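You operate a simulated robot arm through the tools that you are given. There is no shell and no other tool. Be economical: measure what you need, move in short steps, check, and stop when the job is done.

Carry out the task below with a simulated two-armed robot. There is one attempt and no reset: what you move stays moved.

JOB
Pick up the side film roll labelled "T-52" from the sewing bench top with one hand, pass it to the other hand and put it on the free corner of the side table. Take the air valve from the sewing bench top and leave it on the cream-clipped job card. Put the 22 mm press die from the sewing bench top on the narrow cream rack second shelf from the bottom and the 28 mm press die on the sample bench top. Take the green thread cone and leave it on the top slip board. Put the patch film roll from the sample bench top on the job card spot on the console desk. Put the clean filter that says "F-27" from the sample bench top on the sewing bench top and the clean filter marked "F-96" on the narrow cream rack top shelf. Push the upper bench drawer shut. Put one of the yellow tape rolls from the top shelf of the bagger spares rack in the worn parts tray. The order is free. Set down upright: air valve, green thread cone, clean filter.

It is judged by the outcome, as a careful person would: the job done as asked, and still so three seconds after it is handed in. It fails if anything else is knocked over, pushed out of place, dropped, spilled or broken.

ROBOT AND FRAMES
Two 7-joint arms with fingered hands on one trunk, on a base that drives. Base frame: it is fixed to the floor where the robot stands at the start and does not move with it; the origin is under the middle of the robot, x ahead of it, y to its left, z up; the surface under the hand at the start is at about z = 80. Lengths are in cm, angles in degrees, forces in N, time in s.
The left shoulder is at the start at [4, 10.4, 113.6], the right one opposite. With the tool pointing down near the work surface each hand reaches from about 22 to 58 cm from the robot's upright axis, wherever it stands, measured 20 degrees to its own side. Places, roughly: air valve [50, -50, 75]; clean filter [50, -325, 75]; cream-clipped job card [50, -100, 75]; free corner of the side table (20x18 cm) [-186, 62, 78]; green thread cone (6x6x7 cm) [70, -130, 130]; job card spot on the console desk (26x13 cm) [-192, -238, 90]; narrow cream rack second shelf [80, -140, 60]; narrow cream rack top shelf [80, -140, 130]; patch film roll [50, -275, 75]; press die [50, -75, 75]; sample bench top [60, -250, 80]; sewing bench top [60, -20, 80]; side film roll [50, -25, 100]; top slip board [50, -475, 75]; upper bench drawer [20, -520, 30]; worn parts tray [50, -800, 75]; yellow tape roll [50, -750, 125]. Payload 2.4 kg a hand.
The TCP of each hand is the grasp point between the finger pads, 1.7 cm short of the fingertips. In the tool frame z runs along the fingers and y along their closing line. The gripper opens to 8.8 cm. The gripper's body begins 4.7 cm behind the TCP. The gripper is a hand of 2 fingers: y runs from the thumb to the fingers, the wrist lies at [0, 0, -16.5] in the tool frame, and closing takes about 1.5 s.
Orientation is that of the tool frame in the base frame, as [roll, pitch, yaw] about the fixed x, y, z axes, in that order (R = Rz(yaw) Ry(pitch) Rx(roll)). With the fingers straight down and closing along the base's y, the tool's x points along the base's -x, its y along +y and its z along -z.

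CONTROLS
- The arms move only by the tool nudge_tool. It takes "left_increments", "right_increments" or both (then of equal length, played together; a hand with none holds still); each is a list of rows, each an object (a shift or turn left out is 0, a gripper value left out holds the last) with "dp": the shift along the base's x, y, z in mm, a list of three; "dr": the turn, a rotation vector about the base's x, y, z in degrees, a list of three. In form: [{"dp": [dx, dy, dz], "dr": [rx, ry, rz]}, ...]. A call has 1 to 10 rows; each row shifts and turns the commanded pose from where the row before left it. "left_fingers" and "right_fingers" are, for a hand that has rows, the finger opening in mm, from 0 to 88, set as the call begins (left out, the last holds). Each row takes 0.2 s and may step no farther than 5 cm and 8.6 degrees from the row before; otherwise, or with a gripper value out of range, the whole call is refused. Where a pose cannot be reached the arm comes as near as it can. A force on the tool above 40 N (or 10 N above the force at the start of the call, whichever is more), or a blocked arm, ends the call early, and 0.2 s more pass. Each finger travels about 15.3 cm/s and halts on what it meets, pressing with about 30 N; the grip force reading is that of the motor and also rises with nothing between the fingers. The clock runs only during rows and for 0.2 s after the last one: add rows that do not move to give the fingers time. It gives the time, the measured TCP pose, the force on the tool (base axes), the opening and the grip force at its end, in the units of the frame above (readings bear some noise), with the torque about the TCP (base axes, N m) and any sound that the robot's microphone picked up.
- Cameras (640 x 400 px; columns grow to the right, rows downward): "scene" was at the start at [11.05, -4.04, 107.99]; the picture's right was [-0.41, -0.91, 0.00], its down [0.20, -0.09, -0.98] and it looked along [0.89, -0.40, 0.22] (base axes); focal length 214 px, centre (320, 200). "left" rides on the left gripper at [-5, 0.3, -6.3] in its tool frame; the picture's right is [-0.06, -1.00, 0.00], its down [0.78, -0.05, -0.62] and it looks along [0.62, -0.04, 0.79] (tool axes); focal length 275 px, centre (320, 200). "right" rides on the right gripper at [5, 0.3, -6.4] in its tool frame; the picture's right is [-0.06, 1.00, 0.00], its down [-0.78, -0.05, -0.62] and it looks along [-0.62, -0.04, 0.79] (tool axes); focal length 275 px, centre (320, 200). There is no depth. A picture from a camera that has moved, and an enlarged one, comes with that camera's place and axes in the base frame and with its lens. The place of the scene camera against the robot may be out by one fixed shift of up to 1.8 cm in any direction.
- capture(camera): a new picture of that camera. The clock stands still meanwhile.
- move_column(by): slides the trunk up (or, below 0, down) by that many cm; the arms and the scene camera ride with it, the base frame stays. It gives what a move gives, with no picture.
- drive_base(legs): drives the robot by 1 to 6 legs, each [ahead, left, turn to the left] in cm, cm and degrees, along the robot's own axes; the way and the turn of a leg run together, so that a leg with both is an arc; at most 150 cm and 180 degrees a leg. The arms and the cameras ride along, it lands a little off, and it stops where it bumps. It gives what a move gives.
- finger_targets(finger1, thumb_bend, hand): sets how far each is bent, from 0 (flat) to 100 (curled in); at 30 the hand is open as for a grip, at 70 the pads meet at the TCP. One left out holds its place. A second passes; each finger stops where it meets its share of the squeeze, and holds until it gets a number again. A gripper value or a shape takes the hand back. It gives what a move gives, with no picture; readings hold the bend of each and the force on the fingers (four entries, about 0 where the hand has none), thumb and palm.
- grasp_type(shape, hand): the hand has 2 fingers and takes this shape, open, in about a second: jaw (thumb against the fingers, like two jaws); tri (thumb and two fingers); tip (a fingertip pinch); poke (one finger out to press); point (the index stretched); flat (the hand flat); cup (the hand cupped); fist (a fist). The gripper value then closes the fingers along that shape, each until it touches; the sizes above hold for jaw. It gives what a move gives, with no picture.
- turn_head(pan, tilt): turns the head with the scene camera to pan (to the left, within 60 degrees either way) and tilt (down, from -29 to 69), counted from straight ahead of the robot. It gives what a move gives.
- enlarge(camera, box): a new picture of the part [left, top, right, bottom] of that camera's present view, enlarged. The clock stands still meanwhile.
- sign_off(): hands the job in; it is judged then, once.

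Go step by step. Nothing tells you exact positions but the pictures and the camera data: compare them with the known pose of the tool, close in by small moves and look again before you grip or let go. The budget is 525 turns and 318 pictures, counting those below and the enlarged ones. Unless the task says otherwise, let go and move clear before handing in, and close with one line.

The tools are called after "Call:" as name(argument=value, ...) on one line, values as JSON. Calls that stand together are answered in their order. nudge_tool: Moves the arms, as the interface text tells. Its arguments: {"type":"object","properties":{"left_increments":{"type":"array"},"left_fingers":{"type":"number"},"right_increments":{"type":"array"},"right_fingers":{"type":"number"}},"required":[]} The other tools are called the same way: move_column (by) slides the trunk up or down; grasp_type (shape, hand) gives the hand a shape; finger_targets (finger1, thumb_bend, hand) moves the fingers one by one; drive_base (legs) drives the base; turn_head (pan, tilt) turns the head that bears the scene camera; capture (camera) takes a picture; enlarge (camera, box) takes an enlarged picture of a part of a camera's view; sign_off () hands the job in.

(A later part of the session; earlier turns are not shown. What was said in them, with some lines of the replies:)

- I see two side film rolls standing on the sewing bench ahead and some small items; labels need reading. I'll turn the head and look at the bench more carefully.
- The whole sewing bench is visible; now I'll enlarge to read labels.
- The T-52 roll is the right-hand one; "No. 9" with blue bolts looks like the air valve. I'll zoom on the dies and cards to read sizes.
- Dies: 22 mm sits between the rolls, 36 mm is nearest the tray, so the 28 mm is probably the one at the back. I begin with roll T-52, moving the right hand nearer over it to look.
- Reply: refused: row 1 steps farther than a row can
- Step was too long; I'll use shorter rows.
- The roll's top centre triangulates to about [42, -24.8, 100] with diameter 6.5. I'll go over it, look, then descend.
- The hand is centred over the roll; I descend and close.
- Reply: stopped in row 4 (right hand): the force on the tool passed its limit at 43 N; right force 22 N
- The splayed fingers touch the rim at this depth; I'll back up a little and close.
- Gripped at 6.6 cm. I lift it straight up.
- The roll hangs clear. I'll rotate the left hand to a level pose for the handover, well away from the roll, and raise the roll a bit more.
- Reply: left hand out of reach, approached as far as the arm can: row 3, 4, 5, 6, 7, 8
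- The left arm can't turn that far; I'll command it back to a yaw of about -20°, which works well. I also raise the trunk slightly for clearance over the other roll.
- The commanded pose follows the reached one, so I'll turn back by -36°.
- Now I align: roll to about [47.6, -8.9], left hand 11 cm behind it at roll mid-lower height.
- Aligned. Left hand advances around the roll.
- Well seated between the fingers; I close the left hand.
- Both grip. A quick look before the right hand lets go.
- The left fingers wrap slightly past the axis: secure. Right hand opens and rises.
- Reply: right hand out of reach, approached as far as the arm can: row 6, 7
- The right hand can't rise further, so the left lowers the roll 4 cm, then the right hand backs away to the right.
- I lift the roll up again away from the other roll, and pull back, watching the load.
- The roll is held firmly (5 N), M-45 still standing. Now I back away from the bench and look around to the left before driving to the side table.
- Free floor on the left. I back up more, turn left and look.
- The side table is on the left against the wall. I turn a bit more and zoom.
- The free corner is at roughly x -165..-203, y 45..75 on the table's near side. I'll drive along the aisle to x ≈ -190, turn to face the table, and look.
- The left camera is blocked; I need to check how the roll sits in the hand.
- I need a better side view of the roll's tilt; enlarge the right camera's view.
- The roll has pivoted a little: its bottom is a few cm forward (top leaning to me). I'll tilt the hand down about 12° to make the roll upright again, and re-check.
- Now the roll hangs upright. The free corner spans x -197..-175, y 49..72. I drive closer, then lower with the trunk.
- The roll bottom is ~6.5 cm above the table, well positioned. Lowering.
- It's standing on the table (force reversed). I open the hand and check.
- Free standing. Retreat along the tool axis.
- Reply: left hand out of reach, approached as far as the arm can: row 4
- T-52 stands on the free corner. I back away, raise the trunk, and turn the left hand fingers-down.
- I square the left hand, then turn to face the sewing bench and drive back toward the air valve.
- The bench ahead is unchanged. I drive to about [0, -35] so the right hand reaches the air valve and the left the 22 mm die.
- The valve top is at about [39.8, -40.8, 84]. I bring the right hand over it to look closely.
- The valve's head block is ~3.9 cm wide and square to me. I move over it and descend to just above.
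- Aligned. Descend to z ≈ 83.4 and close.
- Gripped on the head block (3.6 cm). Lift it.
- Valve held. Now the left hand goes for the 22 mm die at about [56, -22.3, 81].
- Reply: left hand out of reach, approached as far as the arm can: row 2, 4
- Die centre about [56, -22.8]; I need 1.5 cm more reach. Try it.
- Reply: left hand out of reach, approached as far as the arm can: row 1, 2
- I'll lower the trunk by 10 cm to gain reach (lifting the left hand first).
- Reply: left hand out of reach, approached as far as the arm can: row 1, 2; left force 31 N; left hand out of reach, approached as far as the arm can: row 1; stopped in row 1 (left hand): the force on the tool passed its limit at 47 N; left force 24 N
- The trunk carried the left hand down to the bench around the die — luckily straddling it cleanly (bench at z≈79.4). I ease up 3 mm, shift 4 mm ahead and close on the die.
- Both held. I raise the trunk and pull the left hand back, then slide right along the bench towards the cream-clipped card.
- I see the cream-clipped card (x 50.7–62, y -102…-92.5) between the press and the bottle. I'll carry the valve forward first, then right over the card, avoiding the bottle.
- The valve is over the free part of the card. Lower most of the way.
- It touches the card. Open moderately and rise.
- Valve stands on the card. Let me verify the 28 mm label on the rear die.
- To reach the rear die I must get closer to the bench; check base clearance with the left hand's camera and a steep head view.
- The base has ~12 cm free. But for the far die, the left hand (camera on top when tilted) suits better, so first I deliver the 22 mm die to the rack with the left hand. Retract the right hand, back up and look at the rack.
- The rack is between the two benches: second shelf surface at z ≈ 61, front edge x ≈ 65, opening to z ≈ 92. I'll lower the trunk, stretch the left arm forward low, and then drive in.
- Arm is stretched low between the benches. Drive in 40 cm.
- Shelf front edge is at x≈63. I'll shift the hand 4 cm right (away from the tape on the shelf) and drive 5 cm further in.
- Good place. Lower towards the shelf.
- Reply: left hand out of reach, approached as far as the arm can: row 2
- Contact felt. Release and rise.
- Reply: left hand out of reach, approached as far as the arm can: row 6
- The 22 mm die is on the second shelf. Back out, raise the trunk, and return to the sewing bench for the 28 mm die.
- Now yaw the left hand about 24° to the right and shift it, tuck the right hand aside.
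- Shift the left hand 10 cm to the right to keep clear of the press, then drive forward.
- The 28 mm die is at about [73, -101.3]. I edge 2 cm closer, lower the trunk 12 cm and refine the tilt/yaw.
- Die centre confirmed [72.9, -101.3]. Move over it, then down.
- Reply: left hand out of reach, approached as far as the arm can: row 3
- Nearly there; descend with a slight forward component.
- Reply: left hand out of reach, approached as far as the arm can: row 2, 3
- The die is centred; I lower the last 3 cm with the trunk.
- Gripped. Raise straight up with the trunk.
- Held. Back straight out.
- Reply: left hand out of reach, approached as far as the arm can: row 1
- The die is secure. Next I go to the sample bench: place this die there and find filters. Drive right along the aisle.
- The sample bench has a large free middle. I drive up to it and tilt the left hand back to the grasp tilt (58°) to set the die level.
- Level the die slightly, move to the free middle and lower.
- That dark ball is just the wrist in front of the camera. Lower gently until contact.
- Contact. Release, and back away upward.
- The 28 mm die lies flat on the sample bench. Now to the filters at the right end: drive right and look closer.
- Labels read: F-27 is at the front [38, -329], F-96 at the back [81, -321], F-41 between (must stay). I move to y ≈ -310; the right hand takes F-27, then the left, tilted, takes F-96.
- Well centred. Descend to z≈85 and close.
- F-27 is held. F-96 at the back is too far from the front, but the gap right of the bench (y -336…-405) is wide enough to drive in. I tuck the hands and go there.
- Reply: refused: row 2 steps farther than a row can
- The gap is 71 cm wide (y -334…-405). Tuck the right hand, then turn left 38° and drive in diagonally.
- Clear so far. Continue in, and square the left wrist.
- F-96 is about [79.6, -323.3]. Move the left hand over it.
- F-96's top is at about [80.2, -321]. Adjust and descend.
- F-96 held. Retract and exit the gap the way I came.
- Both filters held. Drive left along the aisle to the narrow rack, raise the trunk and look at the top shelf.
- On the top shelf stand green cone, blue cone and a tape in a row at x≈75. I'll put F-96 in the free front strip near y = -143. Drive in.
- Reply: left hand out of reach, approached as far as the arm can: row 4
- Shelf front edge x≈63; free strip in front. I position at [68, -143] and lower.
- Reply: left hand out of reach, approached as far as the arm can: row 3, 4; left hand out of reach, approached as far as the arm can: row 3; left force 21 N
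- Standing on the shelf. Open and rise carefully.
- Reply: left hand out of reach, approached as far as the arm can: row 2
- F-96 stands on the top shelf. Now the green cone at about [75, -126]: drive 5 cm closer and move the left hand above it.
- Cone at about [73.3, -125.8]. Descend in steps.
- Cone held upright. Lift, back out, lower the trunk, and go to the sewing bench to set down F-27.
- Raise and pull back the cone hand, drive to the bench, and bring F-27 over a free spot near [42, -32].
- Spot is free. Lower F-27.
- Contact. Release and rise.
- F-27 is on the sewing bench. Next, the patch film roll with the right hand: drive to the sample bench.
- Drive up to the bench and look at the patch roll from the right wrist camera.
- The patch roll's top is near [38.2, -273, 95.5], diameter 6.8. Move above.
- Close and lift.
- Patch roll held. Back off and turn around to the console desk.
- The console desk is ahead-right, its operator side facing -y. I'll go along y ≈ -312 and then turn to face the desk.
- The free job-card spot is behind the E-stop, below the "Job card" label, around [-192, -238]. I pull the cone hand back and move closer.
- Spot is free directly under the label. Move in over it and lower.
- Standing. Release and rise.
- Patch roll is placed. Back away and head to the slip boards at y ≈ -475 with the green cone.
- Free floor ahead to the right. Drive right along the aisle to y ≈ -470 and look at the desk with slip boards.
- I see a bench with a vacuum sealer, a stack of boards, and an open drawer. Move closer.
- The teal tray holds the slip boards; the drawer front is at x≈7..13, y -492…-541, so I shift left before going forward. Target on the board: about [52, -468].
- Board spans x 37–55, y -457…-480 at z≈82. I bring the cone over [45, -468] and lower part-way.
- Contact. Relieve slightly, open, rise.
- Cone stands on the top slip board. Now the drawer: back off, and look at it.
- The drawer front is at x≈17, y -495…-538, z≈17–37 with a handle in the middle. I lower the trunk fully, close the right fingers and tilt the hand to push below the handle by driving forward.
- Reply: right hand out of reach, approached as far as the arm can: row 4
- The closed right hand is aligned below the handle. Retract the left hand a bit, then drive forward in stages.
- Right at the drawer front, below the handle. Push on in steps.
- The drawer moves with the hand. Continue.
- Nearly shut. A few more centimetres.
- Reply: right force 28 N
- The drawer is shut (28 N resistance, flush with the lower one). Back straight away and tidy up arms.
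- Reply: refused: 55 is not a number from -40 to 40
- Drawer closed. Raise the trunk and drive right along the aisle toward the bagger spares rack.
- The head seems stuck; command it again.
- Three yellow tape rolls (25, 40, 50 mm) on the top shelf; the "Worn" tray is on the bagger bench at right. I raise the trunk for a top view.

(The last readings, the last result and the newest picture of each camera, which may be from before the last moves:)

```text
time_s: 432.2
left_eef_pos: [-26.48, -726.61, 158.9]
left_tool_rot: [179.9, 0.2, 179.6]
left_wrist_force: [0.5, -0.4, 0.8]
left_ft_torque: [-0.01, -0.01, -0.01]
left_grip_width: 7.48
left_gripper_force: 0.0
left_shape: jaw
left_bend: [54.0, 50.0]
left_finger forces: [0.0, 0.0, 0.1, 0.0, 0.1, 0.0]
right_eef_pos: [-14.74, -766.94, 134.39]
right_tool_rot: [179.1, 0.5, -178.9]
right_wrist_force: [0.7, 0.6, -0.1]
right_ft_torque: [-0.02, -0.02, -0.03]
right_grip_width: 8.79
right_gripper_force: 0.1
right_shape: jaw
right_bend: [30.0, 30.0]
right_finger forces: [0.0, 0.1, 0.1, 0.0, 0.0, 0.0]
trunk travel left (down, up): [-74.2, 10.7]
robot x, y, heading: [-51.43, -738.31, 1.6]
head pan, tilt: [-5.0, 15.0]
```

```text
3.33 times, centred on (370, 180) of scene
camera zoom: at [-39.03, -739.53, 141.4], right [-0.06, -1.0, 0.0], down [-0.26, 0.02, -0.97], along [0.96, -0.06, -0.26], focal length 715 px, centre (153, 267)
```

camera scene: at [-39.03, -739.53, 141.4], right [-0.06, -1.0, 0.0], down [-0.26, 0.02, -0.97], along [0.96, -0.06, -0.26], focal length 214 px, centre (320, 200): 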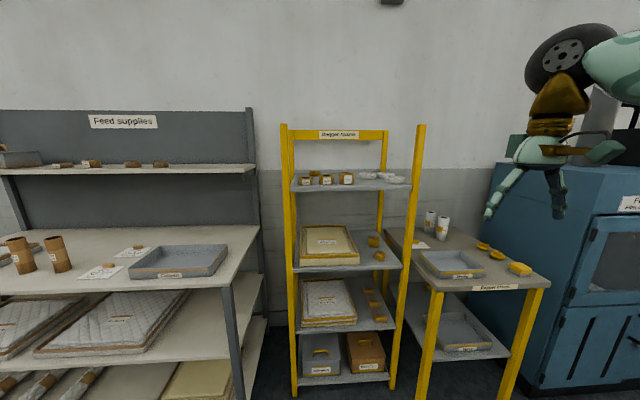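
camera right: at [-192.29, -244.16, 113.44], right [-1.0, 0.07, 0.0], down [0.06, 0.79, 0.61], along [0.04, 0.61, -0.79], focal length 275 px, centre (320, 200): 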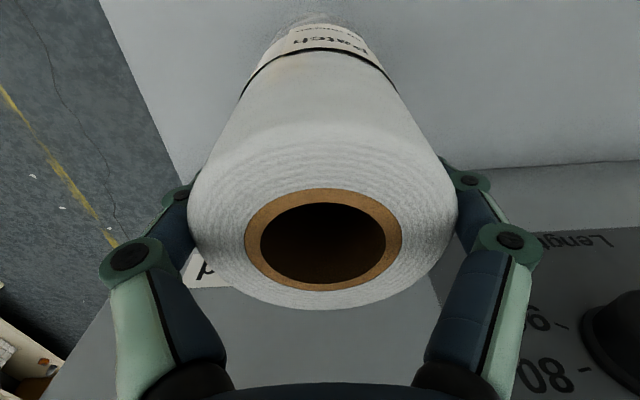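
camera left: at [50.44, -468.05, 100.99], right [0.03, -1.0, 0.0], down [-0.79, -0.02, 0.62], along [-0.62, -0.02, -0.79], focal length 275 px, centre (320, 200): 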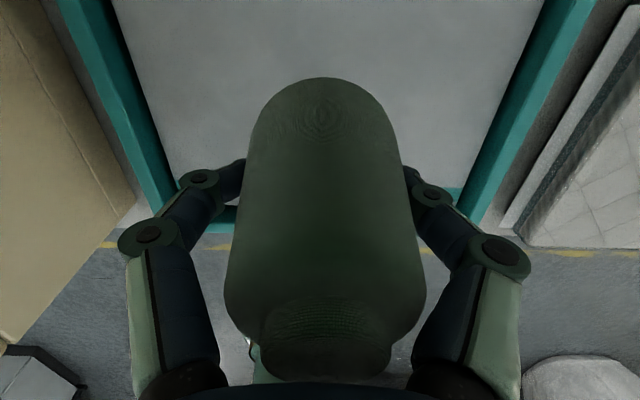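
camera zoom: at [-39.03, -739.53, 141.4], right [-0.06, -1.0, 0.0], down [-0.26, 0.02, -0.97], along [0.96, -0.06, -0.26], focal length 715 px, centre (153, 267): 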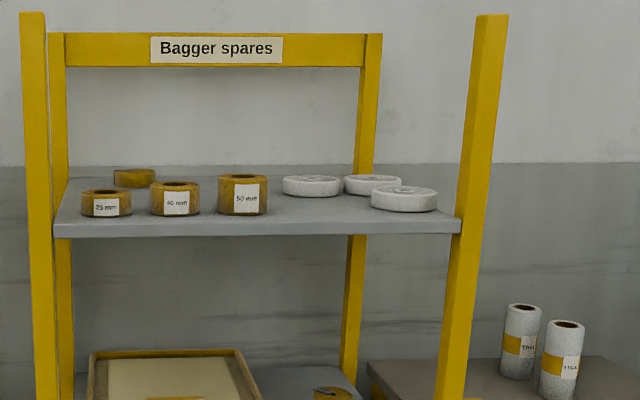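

Target: the 50 mm roll at about [55, -757]. I yaw the right hand 45° so the fingers clear its neighbours, and drive up.

Call:
nudge_tool(right_increments=[{"dp": [0, 20, 10], "dr": [0, 0, 7.5]}, {"dp": [0, 20, 10], "dr": [0, 0, 7.5]}, {"dp": [0, 20, 10], "dr": [0, 0, 7.5]}, {"dp": [0, 20, 10], "dr": [0, 0, 7.5]}, {"dp": [0, 0, 10], "dr": [0, 0, 7.5]}, {"dp": [0, 0, 0], "dr": [0, 0, 7.5]}], right_fingers=88)

Call:
drive_base(legs=[[50, -6, -1.6]])

Call:
capture(camera="right")

Call:
capture(camera="scene")

```text
time_s: 433.6
left_eef_pos: [-26.39, -726.5, 158.94]
left_tool_rot: [179.9, 0.1, 179.6]
left_wrist_force: [0.5, -0.1, 0.5]
left_ft_torque: [0.0, -0.04, -0.02]
left_grip_width: 7.48
left_gripper_force: 0.1
left_shape: jaw
left_bend: [54.0, 50.0]
left_finger forces: [0.1, 0.1, 0.0, 0.0, 0.0, 0.0]
right_eef_pos: [-14.5, -758.58, 139.45]
right_tool_rot: [179.1, 0.6, -133.7]
right_wrist_force: [0.1, -0.7, 0.2]
right_ft_torque: [-0.01, -0.01, -0.02]
right_grip_width: 8.79
right_gripper_force: 0.0
right_shape: jaw
right_bend: [30.0, 30.0]
right_finger forces: [0.0, 0.0, 0.0, 0.0, 0.1, 0.0]
trunk travel left (down, up): [-74.2, 10.7]
robot x, y, heading: [-51.02, -738.14, 1.6]
head pan, tilt: [-5.0, 15.0]
```

```text
time_s: 436.6
left_eef_pos: [22.9, -732.77, 158.94]
left_tool_rot: [179.8, -0.1, 178.2]
left_wrist_force: [-0.1, 0.5, -0.2]
left_ft_torque: [0.01, -0.04, -0.01]
left_grip_width: 7.49
left_gripper_force: 0.1
left_shape: jaw
left_bend: [54.0, 50.0]
left_finger forces: [0.0, 0.1, 0.0, 0.1, 0.0, 0.0]
right_eef_pos: [33.96, -765.14, 139.42]
right_tool_rot: [179.1, 0.5, -135.4]
right_wrist_force: [-0.2, -0.3, -0.2]
right_ft_torque: [0.03, -0.02, 0.01]
right_grip_width: 8.81
right_gripper_force: 0.1
right_shape: jaw
right_bend: [30.0, 30.0]
right_finger forces: [0.0, 0.1, 0.0, 0.0, 0.1, 0.0]
trunk travel left (down, up): [-74.2, 10.7]
robot x, y, heading: [-2.32, -743.85, 0.0]
head pan, tilt: [-5.0, 15.0]
```

```text
114 pictures are left
camera right: at [30.32, -768.52, 145.72], right [-0.66, 0.75, 0.02], down [0.59, 0.51, 0.62], along [0.46, 0.42, -0.78], focal length 275 px, centre (320, 200)
```

right: 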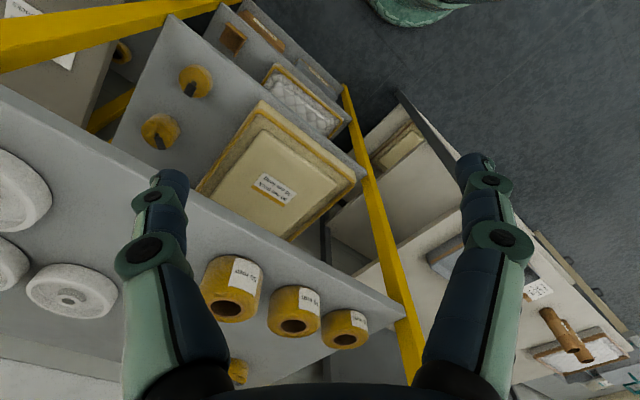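

```text
113 pictures are left
camera scene: at [10.0, -745.38, 141.4], right [-0.09, -1.0, 0.0], down [-0.26, 0.02, -0.97], along [0.96, -0.08, -0.26], focal length 214 px, centre (320, 200)
```

scene: 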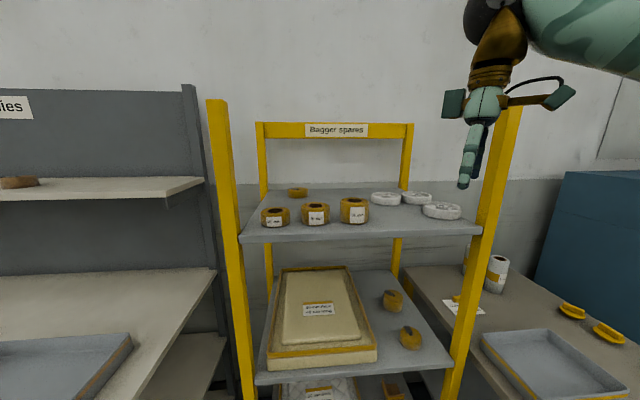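

The 50 mm roll's top centre is about [58.8, -756.5, 128]. Drive 9 cm closer and move over it.

Call:
drive_base(legs=[[9, 0, 0]])

Call:
nudge_tool(right_increments=[{"dp": [40, 20, 0]}, {"dp": [40, 25, 0]}, {"dp": [40, 25, 0]}, {"dp": [25, 10, 0]}, {"dp": [0, 0, 0]}])

Call:
capture(camera="right")

Call:
capture(camera="scene")

```text
time_s: 437.7
left_eef_pos: [32.0, -732.85, 159.08]
left_tool_rot: [179.9, 0.0, 177.9]
left_wrist_force: [0.5, -1.0, -0.8]
left_ft_torque: [0.03, 0.02, -0.02]
left_grip_width: 7.51
left_gripper_force: 0.0
left_shape: jaw
left_bend: [54.0, 50.0]
left_finger forces: [0.0, 0.0, 0.1, 0.0, 0.1, 0.0]
right_eef_pos: [42.96, -765.32, 139.43]
right_tool_rot: [179.1, 0.5, -135.5]
right_wrist_force: [-0.6, -0.6, 0.2]
right_ft_torque: [0.0, 0.03, 0.0]
right_grip_width: 8.79
right_gripper_force: 0.0
right_shape: jaw
right_bend: [30.0, 30.0]
right_finger forces: [0.0, 0.0, 0.0, 0.0, 0.0, 0.0]
trunk travel left (down, up): [-74.2, 10.7]
robot x, y, heading: [6.35, -743.7, -0.5]
head pan, tilt: [-5.0, 15.0]
```

```text
time_s: 438.9
left_eef_pos: [31.87, -732.68, 159.0]
left_tool_rot: [179.9, 0.0, 177.9]
left_wrist_force: [-0.3, 0.5, -1.2]
left_ft_torque: [-0.03, 0.0, 0.02]
left_grip_width: 7.48
left_gripper_force: 0.0
left_shape: jaw
left_bend: [54.0, 50.0]
left_finger forces: [0.0, 0.1, 0.1, 0.0, 0.1, 0.1]
right_eef_pos: [57.31, -757.37, 139.38]
right_tool_rot: [179.2, 0.5, -135.4]
right_wrist_force: [0.3, 0.3, 0.5]
right_ft_torque: [-0.01, -0.02, 0.03]
right_grip_width: 8.79
right_gripper_force: 0.0
right_shape: jaw
right_bend: [30.0, 30.0]
right_finger forces: [0.1, 0.0, 0.0, 0.0, 0.0, 0.1]
trunk travel left (down, up): [-74.2, 10.7]
robot x, y, heading: [6.86, -744.28, -0.1]
head pan, tilt: [-5.0, 15.0]
```

```text
112 pictures are left
camera right: at [53.69, -760.61, 145.74], right [-0.66, 0.75, 0.01], down [0.59, 0.51, 0.63], along [0.46, 0.42, -0.78], focal length 275 px, centre (320, 200)
```

right: 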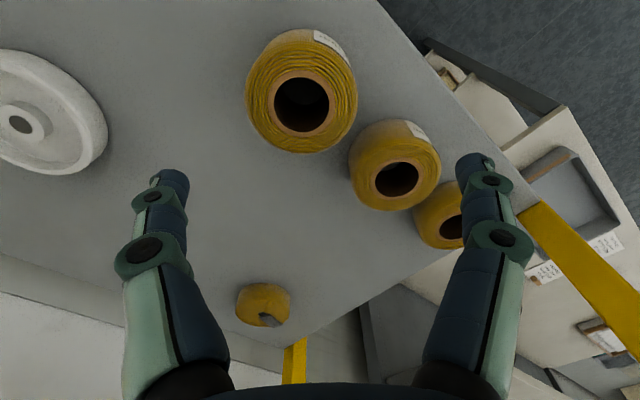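

```text
111 pictures are left
camera scene: at [18.96, -745.43, 141.4], right [-0.09, -1.0, 0.0], down [-0.26, 0.02, -0.97], along [0.96, -0.09, -0.26], focal length 214 px, centre (320, 200)
```

scene: 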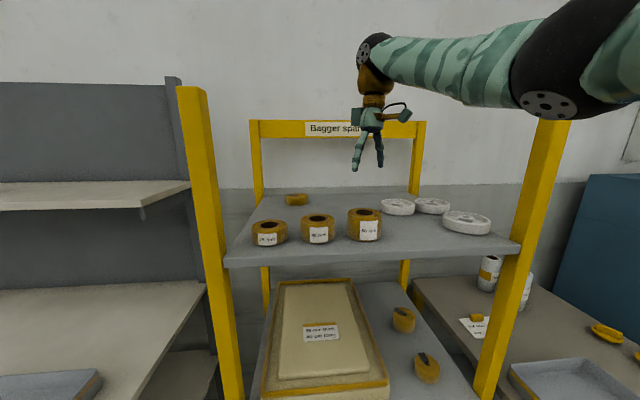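

Aligned: roll top centre [59, -757.2]. Descend.

Call:
nudge_tool(right_increments=[{"dp": [17, 2, -30]}, {"dp": [0, 0, -40]}, {"dp": [0, 0, -30]}, {"dp": [0, 0, 0]}])

Call:
capture(camera="right")

Call:
enlarge(camera="scene", box=[220, 100, 520, 280])

```text
time_s: 439.9
left_eef_pos: [31.85, -732.75, 159.05]
left_tool_rot: [179.9, 0.2, 178.0]
left_wrist_force: [-0.3, 0.1, 0.1]
left_ft_torque: [0.01, 0.01, -0.01]
left_grip_width: 7.48
left_gripper_force: 0.0
left_shape: jaw
left_bend: [54.0, 50.0]
left_finger forces: [0.0, 0.0, 0.0, 0.1, 0.0, 0.1]
right_eef_pos: [58.94, -757.13, 129.41]
right_tool_rot: [179.1, 0.5, -135.3]
right_wrist_force: [0.0, -0.4, 0.2]
right_ft_torque: [-0.01, -0.02, -0.03]
right_grip_width: 8.79
right_gripper_force: 0.1
right_shape: jaw
right_bend: [30.0, 30.0]
right_finger forces: [0.1, 0.0, 0.0, 0.0, 0.0, 0.0]
trunk travel left (down, up): [-74.2, 10.7]
robot x, y, heading: [6.39, -744.09, -0.1]
head pan, tilt: [-5.0, 15.0]
```

```text
110 pictures are left
camera right: at [55.43, -760.49, 135.7], right [-0.66, 0.75, 0.02], down [0.6, 0.51, 0.62], along [0.46, 0.42, -0.78], focal length 275 px, centre (320, 200)
```

right: 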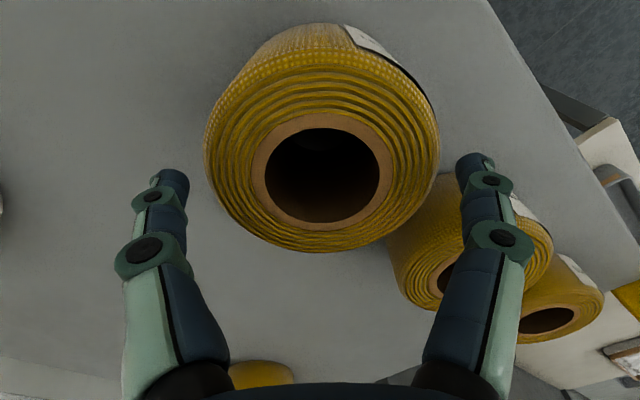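

```text
2.13 times, centred on (370, 190) of scene
camera zoom: at [18.97, -745.41, 141.4], right [-0.09, -1.0, 0.0], down [-0.26, 0.02, -0.97], along [0.96, -0.09, -0.26], focal length 458 px, centre (213, 221)
```

zoom: 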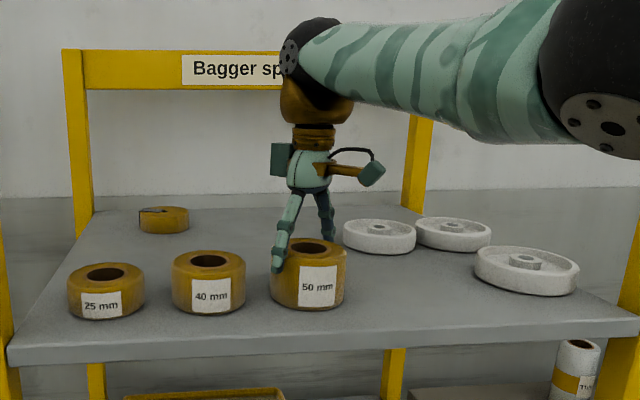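

Call:
nudge_tool(right_increments=[{"dp": [0, 1, -15]}, {"dp": [0, 0, -12]}, {"dp": [0, 0, 0]}])

Call:
enlarge(camera="scene", box=[220, 100, 520, 280])

```text
time_s: 440.7
left_eef_pos: [31.89, -732.79, 158.96]
left_tool_rot: [180.0, 0.1, 178.1]
left_wrist_force: [1.2, -0.4, -0.5]
left_ft_torque: [0.02, -0.05, 0.01]
left_grip_width: 7.49
left_gripper_force: 0.1
left_shape: jaw
left_bend: [54.0, 50.0]
left_finger forces: [0.0, 0.0, 0.1, 0.1, 0.0, 0.0]
right_eef_pos: [59.11, -756.95, 126.86]
right_tool_rot: [179.2, 0.6, -135.4]
right_wrist_force: [-0.1, -1.1, 8.0]
right_ft_torque: [-0.03, -0.04, 0.0]
right_grip_width: 8.76
right_gripper_force: 0.1
right_shape: jaw
right_bend: [30.0, 30.0]
right_finger forces: [2.2, 0.0, 0.0, 0.0, 5.0, 0.0]
trunk travel left (down, up): [-74.2, 10.7]
robot x, y, heading: [6.46, -743.98, -0.1]
head pan, tilt: [-5.0, 15.0]
```

```text
2.13 times, centred on (370, 190) of scene
camera zoom: at [18.94, -745.4, 141.41], right [-0.09, -1.0, 0.0], down [-0.26, 0.02, -0.97], along [0.96, -0.09, -0.26], focal length 458 px, centre (213, 221)
```

zoom: 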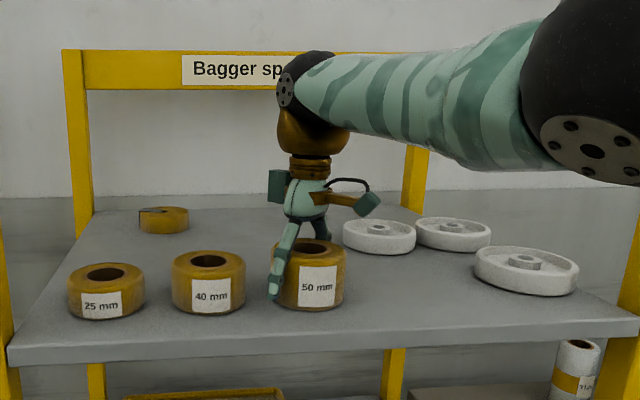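

Call:
nudge_tool(right_increments=[{"dp": [0, 0, 5]}, {"dp": [0, 0, 0]}])

Call:
nudge_tool(right_increments=[{"dp": [0, 0, 0]}, {"dp": [0, 0, 0]}, {"dp": [0, 0, 0]}, {"dp": [0, 0, 0]}, {"dp": [0, 0, 0]}, {"dp": [0, 0, 0]}, {"dp": [0, 0, 0]}, {"dp": [0, 0, 0]}], right_fingers=50)

Call:
nudge_tool(right_increments=[{"dp": [0, 0, 10]}, {"dp": [0, 0, 20]}, {"dp": [0, 0, 40]}, {"dp": [0, 0, 40]}, {"dp": [0, 0, 0]}])

Call:
capture(camera="scene")

Call:
capture(camera="right")

```text
time_s: 441.3
left_eef_pos: [31.83, -732.79, 158.98]
left_tool_rot: [179.9, 0.1, 177.9]
left_wrist_force: [-0.3, 1.2, 0.0]
left_ft_torque: [0.0, -0.01, -0.03]
left_grip_width: 7.5
left_gripper_force: 0.0
left_shape: jaw
left_bend: [54.0, 50.0]
left_finger forces: [0.0, 0.0, 0.0, 0.0, 0.1, 0.0]
right_eef_pos: [59.16, -756.94, 127.29]
right_tool_rot: [179.1, 0.5, -135.3]
right_wrist_force: [0.1, 0.0, -0.7]
right_ft_torque: [-0.04, 0.01, 0.0]
right_grip_width: 8.79
right_gripper_force: 0.1
right_shape: jaw
right_bend: [30.0, 30.0]
right_finger forces: [0.3, 0.0, 0.0, 0.1, 0.2, 0.1]
trunk travel left (down, up): [-74.2, 10.7]
robot x, y, heading: [6.81, -743.96, -0.0]
head pan, tilt: [-5.0, 15.0]
```

```text
time_s: 443.1
left_eef_pos: [31.98, -732.78, 158.88]
left_tool_rot: [179.8, 0.0, 178.1]
left_wrist_force: [0.7, -0.2, 0.2]
left_ft_torque: [0.0, -0.03, 0.01]
left_grip_width: 7.51
left_gripper_force: 0.1
left_shape: jaw
left_bend: [54.0, 50.0]
left_finger forces: [0.0, 0.0, 0.0, 0.0, 0.0, 0.1]
right_eef_pos: [59.13, -756.88, 127.17]
right_tool_rot: [179.0, 0.6, -135.4]
right_wrist_force: [-0.4, -0.9, 0.4]
right_ft_torque: [-0.01, -0.02, -0.02]
right_grip_width: 6.52
right_gripper_force: 29.2
right_shape: jaw
right_bend: [67.0, 58.0]
right_finger forces: [25.9, 0.1, 0.0, 0.0, 25.7, 0.0]
trunk travel left (down, up): [-74.2, 10.7]
robot x, y, heading: [6.61, -743.78, -0.1]
head pan, tilt: [-5.0, 15.0]
```

```text
time_s: 444.3
left_eef_pos: [31.84, -732.78, 158.92]
left_tool_rot: [180.0, 0.1, 178.0]
left_wrist_force: [0.7, -0.2, -0.4]
left_ft_torque: [-0.02, 0.02, 0.02]
left_grip_width: 7.5
left_gripper_force: 0.0
left_shape: jaw
left_bend: [54.0, 50.0]
left_finger forces: [0.0, 0.0, 0.0, 0.0, 0.1, 0.1]
right_eef_pos: [59.01, -756.77, 138.13]
right_tool_rot: [179.2, 0.4, -135.4]
right_wrist_force: [0.4, 0.0, 0.4]
right_ft_torque: [0.01, 0.0, 0.0]
right_grip_width: 6.49
right_gripper_force: 30.0
right_shape: jaw
right_bend: [67.0, 59.0]
right_finger forces: [25.8, 0.1, 0.1, 0.0, 25.8, 0.0]
trunk travel left (down, up): [-74.2, 10.7]
robot x, y, heading: [6.77, -743.85, -0.2]
head pan, tilt: [-5.0, 15.0]
```

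```text
107 pictures are left
camera scene: at [19.0, -745.42, 141.4], right [-0.09, -1.0, 0.0], down [-0.26, 0.02, -0.97], along [0.96, -0.09, -0.26], focal length 214 px, centre (320, 200)
```

scene: 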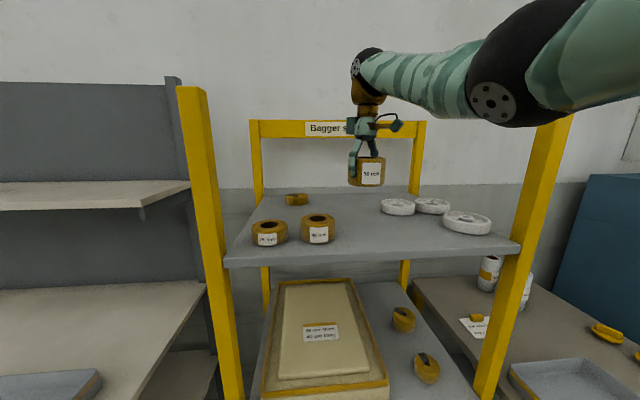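

```text
106 pictures are left
camera right: at [55.44, -760.11, 144.36], right [-0.66, 0.75, 0.02], down [0.6, 0.51, 0.62], along [0.46, 0.42, -0.78], focal length 275 px, centre (320, 200)
```

right: 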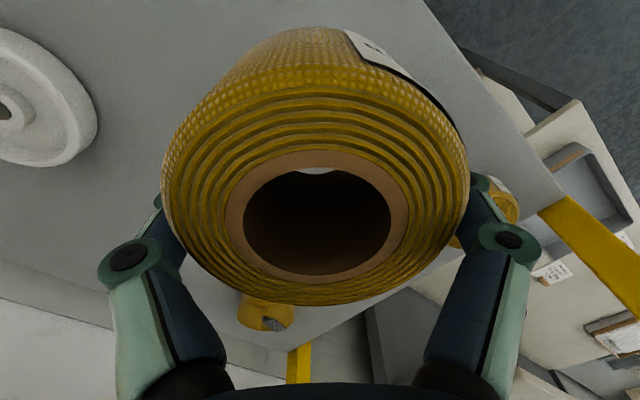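

Tape held. Back out, lower the trunk and move right to the "Worn" tray.

Call:
drive_base(legs=[[-42, 0, 0]])

Call:
move_column(by=-30)

Call:
drive_base(legs=[[0, -44, 0]])

Call:
turn_head(pan=0, tilt=25)

Call:
capture(camera="scene")

```text
time_s: 446.9
left_eef_pos: [-10.63, -732.73, 158.98]
left_tool_rot: [180.0, 0.1, 177.8]
left_wrist_force: [-0.9, -0.3, 0.2]
left_ft_torque: [0.01, 0.01, -0.01]
left_grip_width: 7.51
left_gripper_force: 0.0
left_shape: jaw
left_bend: [54.0, 50.0]
left_finger forces: [0.0, 0.0, 0.0, 0.0, 0.0, 0.0]
right_eef_pos: [16.4, -756.79, 138.19]
right_tool_rot: [179.2, 0.5, -135.6]
right_wrist_force: [0.3, -0.1, -1.1]
right_ft_torque: [-0.01, 0.02, 0.04]
right_grip_width: 6.48
right_gripper_force: 30.0
right_shape: jaw
right_bend: [67.0, 59.0]
right_finger forces: [25.8, 0.0, 0.0, 0.0, 25.8, 0.0]
trunk travel left (down, up): [-74.2, 10.7]
robot x, y, heading: [-35.62, -743.62, -0.2]
head pan, tilt: [-5.0, 15.0]
```

```text
time_s: 449.9
left_eef_pos: [-10.62, -732.75, 129.02]
left_tool_rot: [179.8, 0.1, 178.0]
left_wrist_force: [-0.5, 0.4, 0.7]
left_ft_torque: [0.01, 0.01, -0.01]
left_grip_width: 7.49
left_gripper_force: 0.0
left_shape: jaw
left_bend: [54.0, 50.0]
left_finger forces: [0.0, 0.1, 0.0, 0.0, 0.1, 0.0]
right_eef_pos: [16.56, -756.69, 108.08]
right_tool_rot: [179.2, 0.5, -135.6]
right_wrist_force: [-0.2, -0.1, -0.9]
right_ft_torque: [0.01, -0.02, -0.01]
right_grip_width: 6.51
right_gripper_force: 29.7
right_shape: jaw
right_bend: [67.0, 59.0]
right_finger forces: [25.7, 0.1, 0.1, 0.0, 25.7, 0.0]
trunk travel left (down, up): [-44.2, 40.7]
robot x, y, heading: [-35.94, -743.63, -0.1]
head pan, tilt: [-5.0, 15.0]
```

```text
time_s: 452.5
left_eef_pos: [-10.92, -775.65, 128.83]
left_tool_rot: [180.0, 0.1, 177.8]
left_wrist_force: [0.5, 0.9, -0.7]
left_ft_torque: [0.0, -0.04, 0.0]
left_grip_width: 7.49
left_gripper_force: 0.2
left_shape: jaw
left_bend: [54.0, 50.0]
left_finger forces: [0.0, 0.0, 0.1, 0.0, 0.1, 0.0]
right_eef_pos: [16.32, -799.88, 108.05]
right_tool_rot: [179.1, 0.5, -135.7]
right_wrist_force: [0.4, 0.1, -1.1]
right_ft_torque: [0.01, 0.0, 0.02]
right_grip_width: 6.52
right_gripper_force: 30.3
right_shape: jaw
right_bend: [67.0, 59.0]
right_finger forces: [25.8, 0.1, 0.0, 0.0, 25.8, 0.1]
trunk travel left (down, up): [-44.2, 40.7]
robot x, y, heading: [-36.24, -786.64, -0.2]
head pan, tilt: [-5.0, 15.0]
```

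```text
time_s: 453.2
left_eef_pos: [-10.66, -775.87, 128.93]
left_tool_rot: [179.9, 0.1, 177.8]
left_wrist_force: [1.1, 0.1, 0.4]
left_ft_torque: [0.01, 0.01, 0.01]
left_grip_width: 7.48
left_gripper_force: 0.1
left_shape: jaw
left_bend: [54.0, 50.0]
left_finger forces: [0.1, 0.0, 0.0, 0.0, 0.1, 0.0]
right_eef_pos: [16.3, -799.79, 108.0]
right_tool_rot: [179.2, 0.5, -135.7]
right_wrist_force: [0.5, -0.6, -0.7]
right_ft_torque: [-0.03, 0.0, 0.06]
right_grip_width: 6.51
right_gripper_force: 30.5
right_shape: jaw
right_bend: [67.0, 59.0]
right_finger forces: [25.8, 0.1, 0.1, 0.0, 25.9, 0.0]
trunk travel left (down, up): [-44.2, 40.7]
robot x, y, heading: [-35.84, -786.61, -0.3]
head pan, tilt: [0.0, 25.0]
```

```text
105 pictures are left
camera scene: at [-23.55, -787.48, 109.69], right [-0.01, -1.0, 0.0], down [-0.42, 0.0, -0.91], along [0.91, -0.01, -0.42], focal length 214 px, centre (320, 200)
```

scene: 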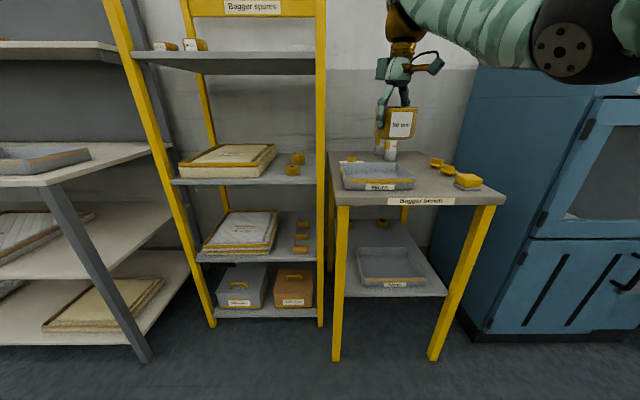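

The Worn tray is at about [57, -809]. Drive up with the tape over the tray.

Call:
drive_base(legs=[[34, -9, 0.3]])

Call:
capture(camera="scene")

Call:
capture(camera="right")

```text
time_s: 455.5
left_eef_pos: [22.69, -785.0, 128.93]
left_tool_rot: [179.9, -0.1, 177.6]
left_wrist_force: [0.4, -0.4, 0.1]
left_ft_torque: [-0.01, 0.02, 0.0]
left_grip_width: 7.49
left_gripper_force: 0.0
left_shape: jaw
left_bend: [54.0, 50.0]
left_finger forces: [0.0, 0.1, 0.0, 0.0, 0.0, 0.1]
right_eef_pos: [49.53, -809.24, 107.82]
right_tool_rot: [179.1, 0.5, -136.0]
right_wrist_force: [0.1, -0.4, -1.1]
right_ft_torque: [0.01, 0.0, -0.02]
right_grip_width: 6.51
right_gripper_force: 29.5
right_shape: jaw
right_bend: [67.0, 59.0]
right_finger forces: [25.8, 0.1, 0.1, 0.0, 25.8, 0.0]
trunk travel left (down, up): [-44.2, 40.7]
robot x, y, heading: [-2.8, -795.97, -0.6]
head pan, tilt: [0.0, 25.0]
```

```text
104 pictures are left
camera scene: at [9.82, -796.7, 109.68], right [-0.01, -1.0, 0.0], down [-0.42, 0.0, -0.91], along [0.91, -0.01, -0.42], focal length 214 px, centre (320, 200)
```

scene: 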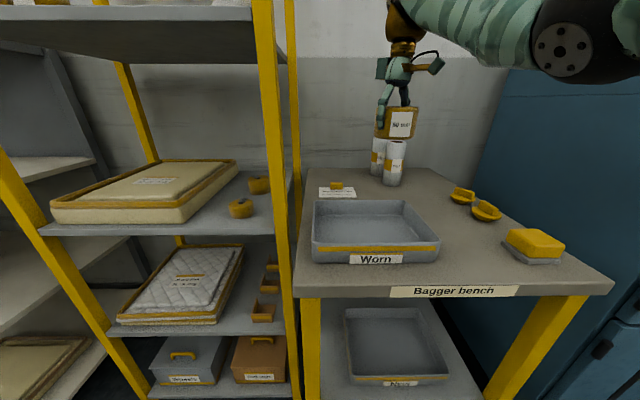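

```text
103 pictures are left
camera right: at [45.93, -812.53, 114.31], right [-0.65, 0.76, 0.02], down [0.6, 0.5, 0.62], along [0.47, 0.42, -0.78], focal length 275 px, centre (320, 200)
```

right: 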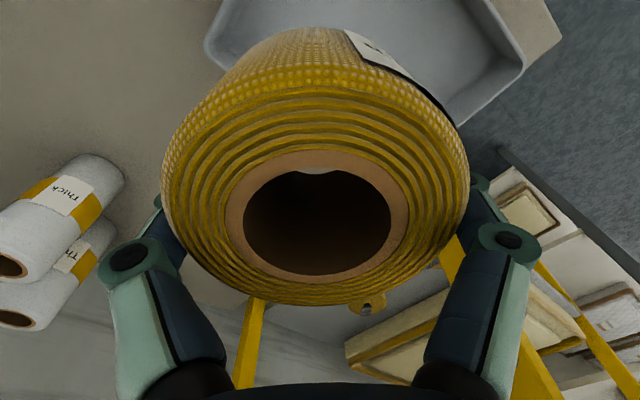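

Tray rim spans x 39–56, y -795…-816 (rim z≈89). Centre the tape over it and lower gently.

Call:
nudge_tool(right_increments=[{"dp": [-20, 35, 0]}, {"dp": [0, 0, -40]}, {"dp": [0, 0, -40]}, {"dp": [0, 0, -30]}, {"dp": [0, 0, -20]}, {"dp": [0, 0, 0]}])

Call:
enlarge(camera="scene", box=[270, 100, 510, 280])

```text
time_s: 456.9
left_eef_pos: [22.62, -784.95, 128.95]
left_tool_rot: [179.9, 0.1, 177.5]
left_wrist_force: [0.3, 0.0, 0.4]
left_ft_torque: [0.01, 0.02, -0.03]
left_grip_width: 7.49
left_gripper_force: 0.0
left_shape: jaw
left_bend: [54.0, 50.0]
left_finger forces: [0.1, 0.1, 0.0, 0.0, 0.0, 0.1]
right_eef_pos: [47.49, -805.88, 94.98]
right_tool_rot: [179.2, 0.5, -135.8]
right_wrist_force: [-1.2, -0.3, -1.0]
right_ft_torque: [0.03, 0.02, -0.01]
right_grip_width: 6.51
right_gripper_force: 29.7
right_shape: jaw
right_bend: [67.0, 59.0]
right_finger forces: [25.8, 0.0, 0.0, 0.0, 25.8, 0.0]
trunk travel left (down, up): [-44.2, 40.7]
robot x, y, heading: [-2.84, -796.01, -0.6]
head pan, tilt: [0.0, 25.0]
```

```text
2.22 times, centred on (390, 190) of scene
camera zoom: at [9.77, -796.69, 109.68], right [-0.01, -1.0, 0.0], down [-0.42, 0.0, -0.91], along [0.91, -0.01, -0.42], focal length 477 px, centre (164, 222)
```

zoom: 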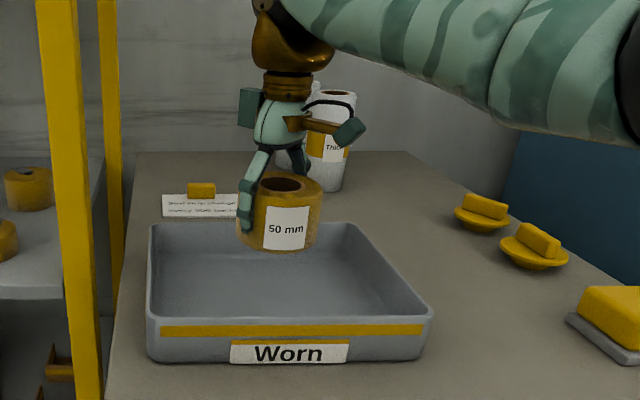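

Call:
nudge_tool(right_increments=[{"dp": [0, 0, -20]}, {"dp": [0, 0, -15]}, {"dp": [0, 0, -8]}, {"dp": [0, 0, 0]}])

Call:
enlarge(camera="scene", box=[270, 100, 510, 280])

```text
time_s: 457.9
left_eef_pos: [22.52, -784.98, 128.93]
left_tool_rot: [180.0, 0.1, 177.4]
left_wrist_force: [0.2, 0.1, 0.2]
left_ft_torque: [0.02, 0.01, 0.01]
left_grip_width: 7.5
left_gripper_force: 0.0
left_shape: jaw
left_bend: [54.0, 50.0]
left_finger forces: [0.0, 0.0, 0.1, 0.0, 0.0, 0.0]
right_eef_pos: [47.57, -805.8, 90.88]
right_tool_rot: [179.2, 0.6, -135.8]
right_wrist_force: [-1.2, -0.3, -0.6]
right_ft_torque: [0.04, -0.01, 0.0]
right_grip_width: 6.5
right_gripper_force: 30.2
right_shape: jaw
right_bend: [67.0, 59.0]
right_finger forces: [25.8, 0.0, 0.0, 0.0, 25.8, 0.0]
trunk travel left (down, up): [-44.2, 40.7]
robot x, y, heading: [-3.15, -795.63, -0.7]
head pan, tilt: [0.0, 25.0]
```

```text
2.22 times, centred on (390, 190) of scene
camera zoom: at [9.77, -796.69, 109.68], right [-0.01, -1.0, 0.0], down [-0.42, 0.0, -0.91], along [0.91, -0.01, -0.42], focal length 477 px, centre (164, 222)
```

zoom: 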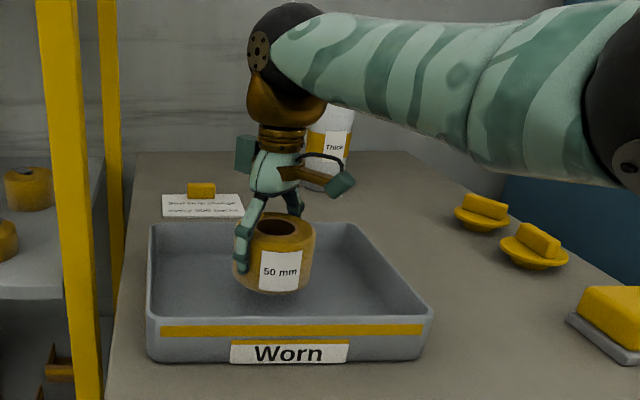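

Call:
nudge_tool(right_increments=[{"dp": [0, 0, -8]}, {"dp": [0, 0, -5]}, {"dp": [0, 0, -4]}, {"dp": [0, 0, 0]}])

Call:
nudge_tool(right_increments=[{"dp": [0, 0, -5]}, {"dp": [0, 0, -4]}, {"dp": [0, 0, 0]}])

Call:
enlarge(camera="scene", box=[270, 100, 510, 280])

```text
time_s: 458.9
left_eef_pos: [22.59, -785.03, 128.94]
left_tool_rot: [179.9, 0.1, 177.5]
left_wrist_force: [0.2, 0.7, -1.1]
left_ft_torque: [0.0, -0.02, -0.03]
left_grip_width: 7.5
left_gripper_force: 0.1
left_shape: jaw
left_bend: [54.0, 50.0]
left_finger forces: [0.1, 0.1, 0.0, 0.0, 0.0, 0.1]
right_eef_pos: [47.62, -805.8, 89.05]
right_tool_rot: [179.1, 0.4, -135.9]
right_wrist_force: [-0.1, 0.3, -1.6]
right_ft_torque: [0.04, -0.01, -0.02]
right_grip_width: 6.52
right_gripper_force: 30.5
right_shape: jaw
right_bend: [67.0, 59.0]
right_finger forces: [25.7, 0.1, 0.0, 0.2, 25.8, 0.0]
trunk travel left (down, up): [-44.2, 40.7]
robot x, y, heading: [-2.64, -795.92, -0.6]
head pan, tilt: [0.0, 25.0]
```

```text
time_s: 459.7
left_eef_pos: [22.47, -785.04, 129.01]
left_tool_rot: [180.0, 0.1, 177.6]
left_wrist_force: [-0.3, 0.7, -0.2]
left_ft_torque: [0.02, 0.02, -0.01]
left_grip_width: 7.49
left_gripper_force: 0.0
left_shape: jaw
left_bend: [54.0, 50.0]
left_finger forces: [0.0, 0.0, 0.0, 0.0, 0.1, 0.0]
right_eef_pos: [47.44, -805.64, 88.21]
right_tool_rot: [179.2, 0.7, -135.9]
right_wrist_force: [1.2, 0.5, 19.0]
right_ft_torque: [-0.03, -0.05, 0.03]
right_grip_width: 6.08
right_gripper_force: 29.8
right_shape: jaw
right_bend: [72.0, 61.0]
right_finger forces: [26.1, 0.0, 0.1, 0.0, 26.3, 0.0]
trunk travel left (down, up): [-44.2, 40.7]
robot x, y, heading: [-3.06, -795.89, -0.5]
head pan, tilt: [0.0, 25.0]
```

```text
2.22 times, centred on (390, 190) of scene
camera zoom: at [9.65, -796.65, 109.72], right [-0.01, -1.0, 0.0], down [-0.42, 0.0, -0.91], along [0.91, -0.01, -0.42], focal length 477 px, centre (164, 222)
```

zoom: 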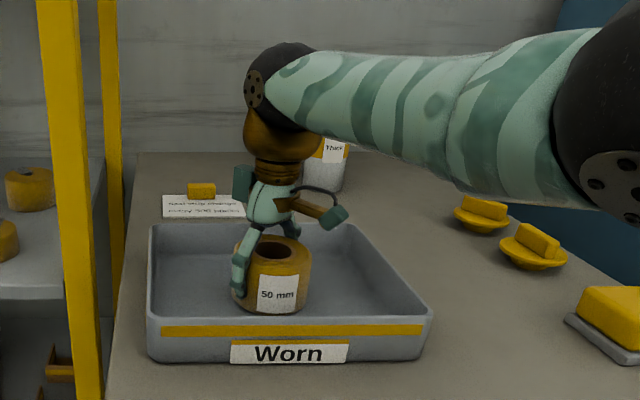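

On the tray floor. Release and rise.

Call:
nudge_tool(right_increments=[{"dp": [0, 0, 2]}, {"dp": [0, 0, 0]}, {"dp": [0, 0, 0]}, {"dp": [0, 0, 0]}, {"dp": [0, 0, 0]}], right_fingers=88)

Call:
nudge_tool(right_increments=[{"dp": [0, 0, 10]}, {"dp": [0, 0, 20]}, {"dp": [0, 0, 40]}, {"dp": [0, 0, 45]}, {"dp": [0, 0, 45]}, {"dp": [0, 0, 45]}])

Call:
enlarge(camera="scene", box=[200, 40, 520, 300])

```text
time_s: 460.9
left_eef_pos: [22.54, -785.03, 129.07]
left_tool_rot: [179.9, 0.1, 177.5]
left_wrist_force: [-0.5, 0.1, 0.7]
left_ft_torque: [0.02, 0.0, 0.0]
left_grip_width: 7.48
left_gripper_force: 0.1
left_shape: jaw
left_bend: [54.0, 50.0]
left_finger forces: [0.0, 0.0, 0.1, 0.0, 0.0, 0.0]
right_eef_pos: [47.5, -805.81, 88.3]
right_tool_rot: [179.2, 0.5, -135.8]
right_wrist_force: [1.6, -1.3, 6.3]
right_ft_torque: [-0.11, -0.05, 0.04]
right_grip_width: 8.76
right_gripper_force: 0.0
right_shape: jaw
right_bend: [30.0, 30.0]
right_finger forces: [0.5, 0.0, 0.0, 0.1, 5.8, 0.1]
trunk travel left (down, up): [-44.2, 40.7]
robot x, y, heading: [-2.72, -796.04, -0.7]
head pan, tilt: [0.0, 25.0]
```

```text
time_s: 462.3
left_eef_pos: [22.51, -784.96, 128.99]
left_tool_rot: [179.9, 0.1, 177.5]
left_wrist_force: [0.1, 0.3, 0.6]
left_ft_torque: [0.01, 0.01, -0.01]
left_grip_width: 7.47
left_gripper_force: 0.1
left_shape: jaw
left_bend: [54.0, 50.0]
left_finger forces: [0.0, 0.0, 0.1, 0.1, 0.1, 0.0]
right_eef_pos: [47.53, -805.59, 108.63]
right_tool_rot: [179.1, 0.4, -135.9]
right_wrist_force: [0.6, 0.8, -0.1]
right_ft_torque: [-0.01, 0.01, 0.01]
right_grip_width: 8.79
right_gripper_force: 0.1
right_shape: jaw
right_bend: [30.0, 30.0]
right_finger forces: [0.0, 0.1, 0.0, 0.0, 0.1, 0.1]
trunk travel left (down, up): [-44.2, 40.7]
robot x, y, heading: [-2.49, -796.08, -0.8]
head pan, tilt: [0.0, 25.0]
```

```text
1.54 times, centred on (360, 170) of scene
camera zoom: at [9.75, -796.7, 109.69], right [-0.01, -1.0, 0.0], down [-0.42, 0.0, -0.91], along [0.91, -0.01, -0.42], focal length 330 px, centre (258, 246)
```

zoom: 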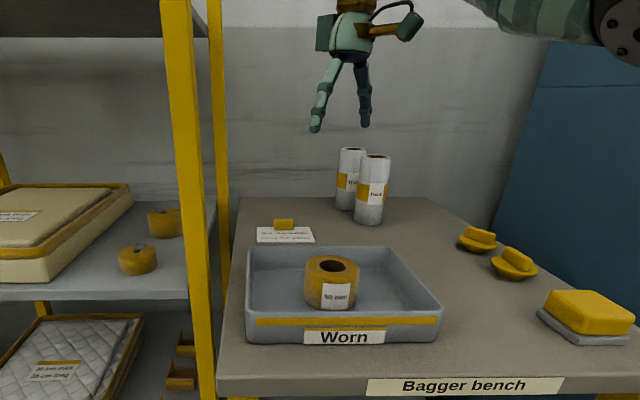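

All items are placed. Move clear before handing in.

Call:
drive_base(legs=[[-40, 0, 0]])

Call:
capture(camera="scene")

```text
time_s: 464.7
left_eef_pos: [-17.07, -784.5, 128.96]
left_tool_rot: [179.9, 0.0, 178.0]
left_wrist_force: [-0.1, 0.9, 0.4]
left_ft_torque: [-0.03, -0.01, -0.01]
left_grip_width: 7.49
left_gripper_force: 0.0
left_shape: jaw
left_bend: [54.0, 50.0]
left_finger forces: [0.1, 0.1, 0.1, 0.1, 0.0, 0.0]
right_eef_pos: [8.17, -804.87, 108.74]
right_tool_rot: [179.2, 0.5, -135.5]
right_wrist_force: [-0.5, 0.1, -0.6]
right_ft_torque: [0.01, 0.0, -0.03]
right_grip_width: 8.8
right_gripper_force: 0.1
right_shape: jaw
right_bend: [30.0, 30.0]
right_finger forces: [0.0, 0.1, 0.0, 0.0, 0.1, 0.0]
trunk travel left (down, up): [-44.2, 40.7]
robot x, y, heading: [-42.17, -795.51, -0.1]
head pan, tilt: [0.0, 25.0]
```

```text
98 pictures are left
camera scene: at [-29.75, -796.36, 109.69], right [0.0, -1.0, 0.0], down [-0.42, 0.0, -0.91], along [0.91, 0.0, -0.42], focal length 214 px, centre (320, 200)
```

scene: 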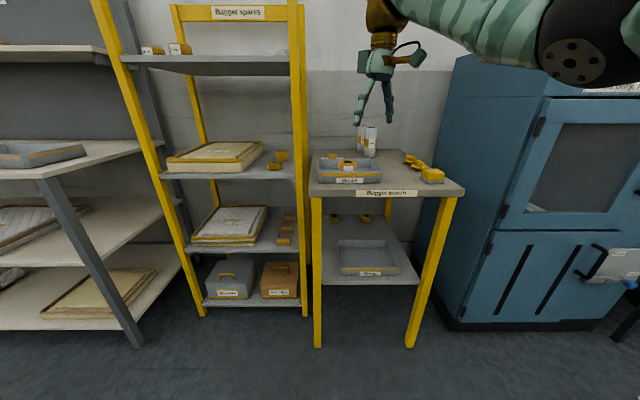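

Everything is in place and the hands are clear; handing in.

Call:
sign_off()

```text
The job is handed in.
```

All ten items are done and handed in: every part is where the job asked, the drawer is shut and both hands are clear. One slip: during the handover, roll T-52 briefly rested on roll M-45 on the sewing bench, and M-45 stayed standing.
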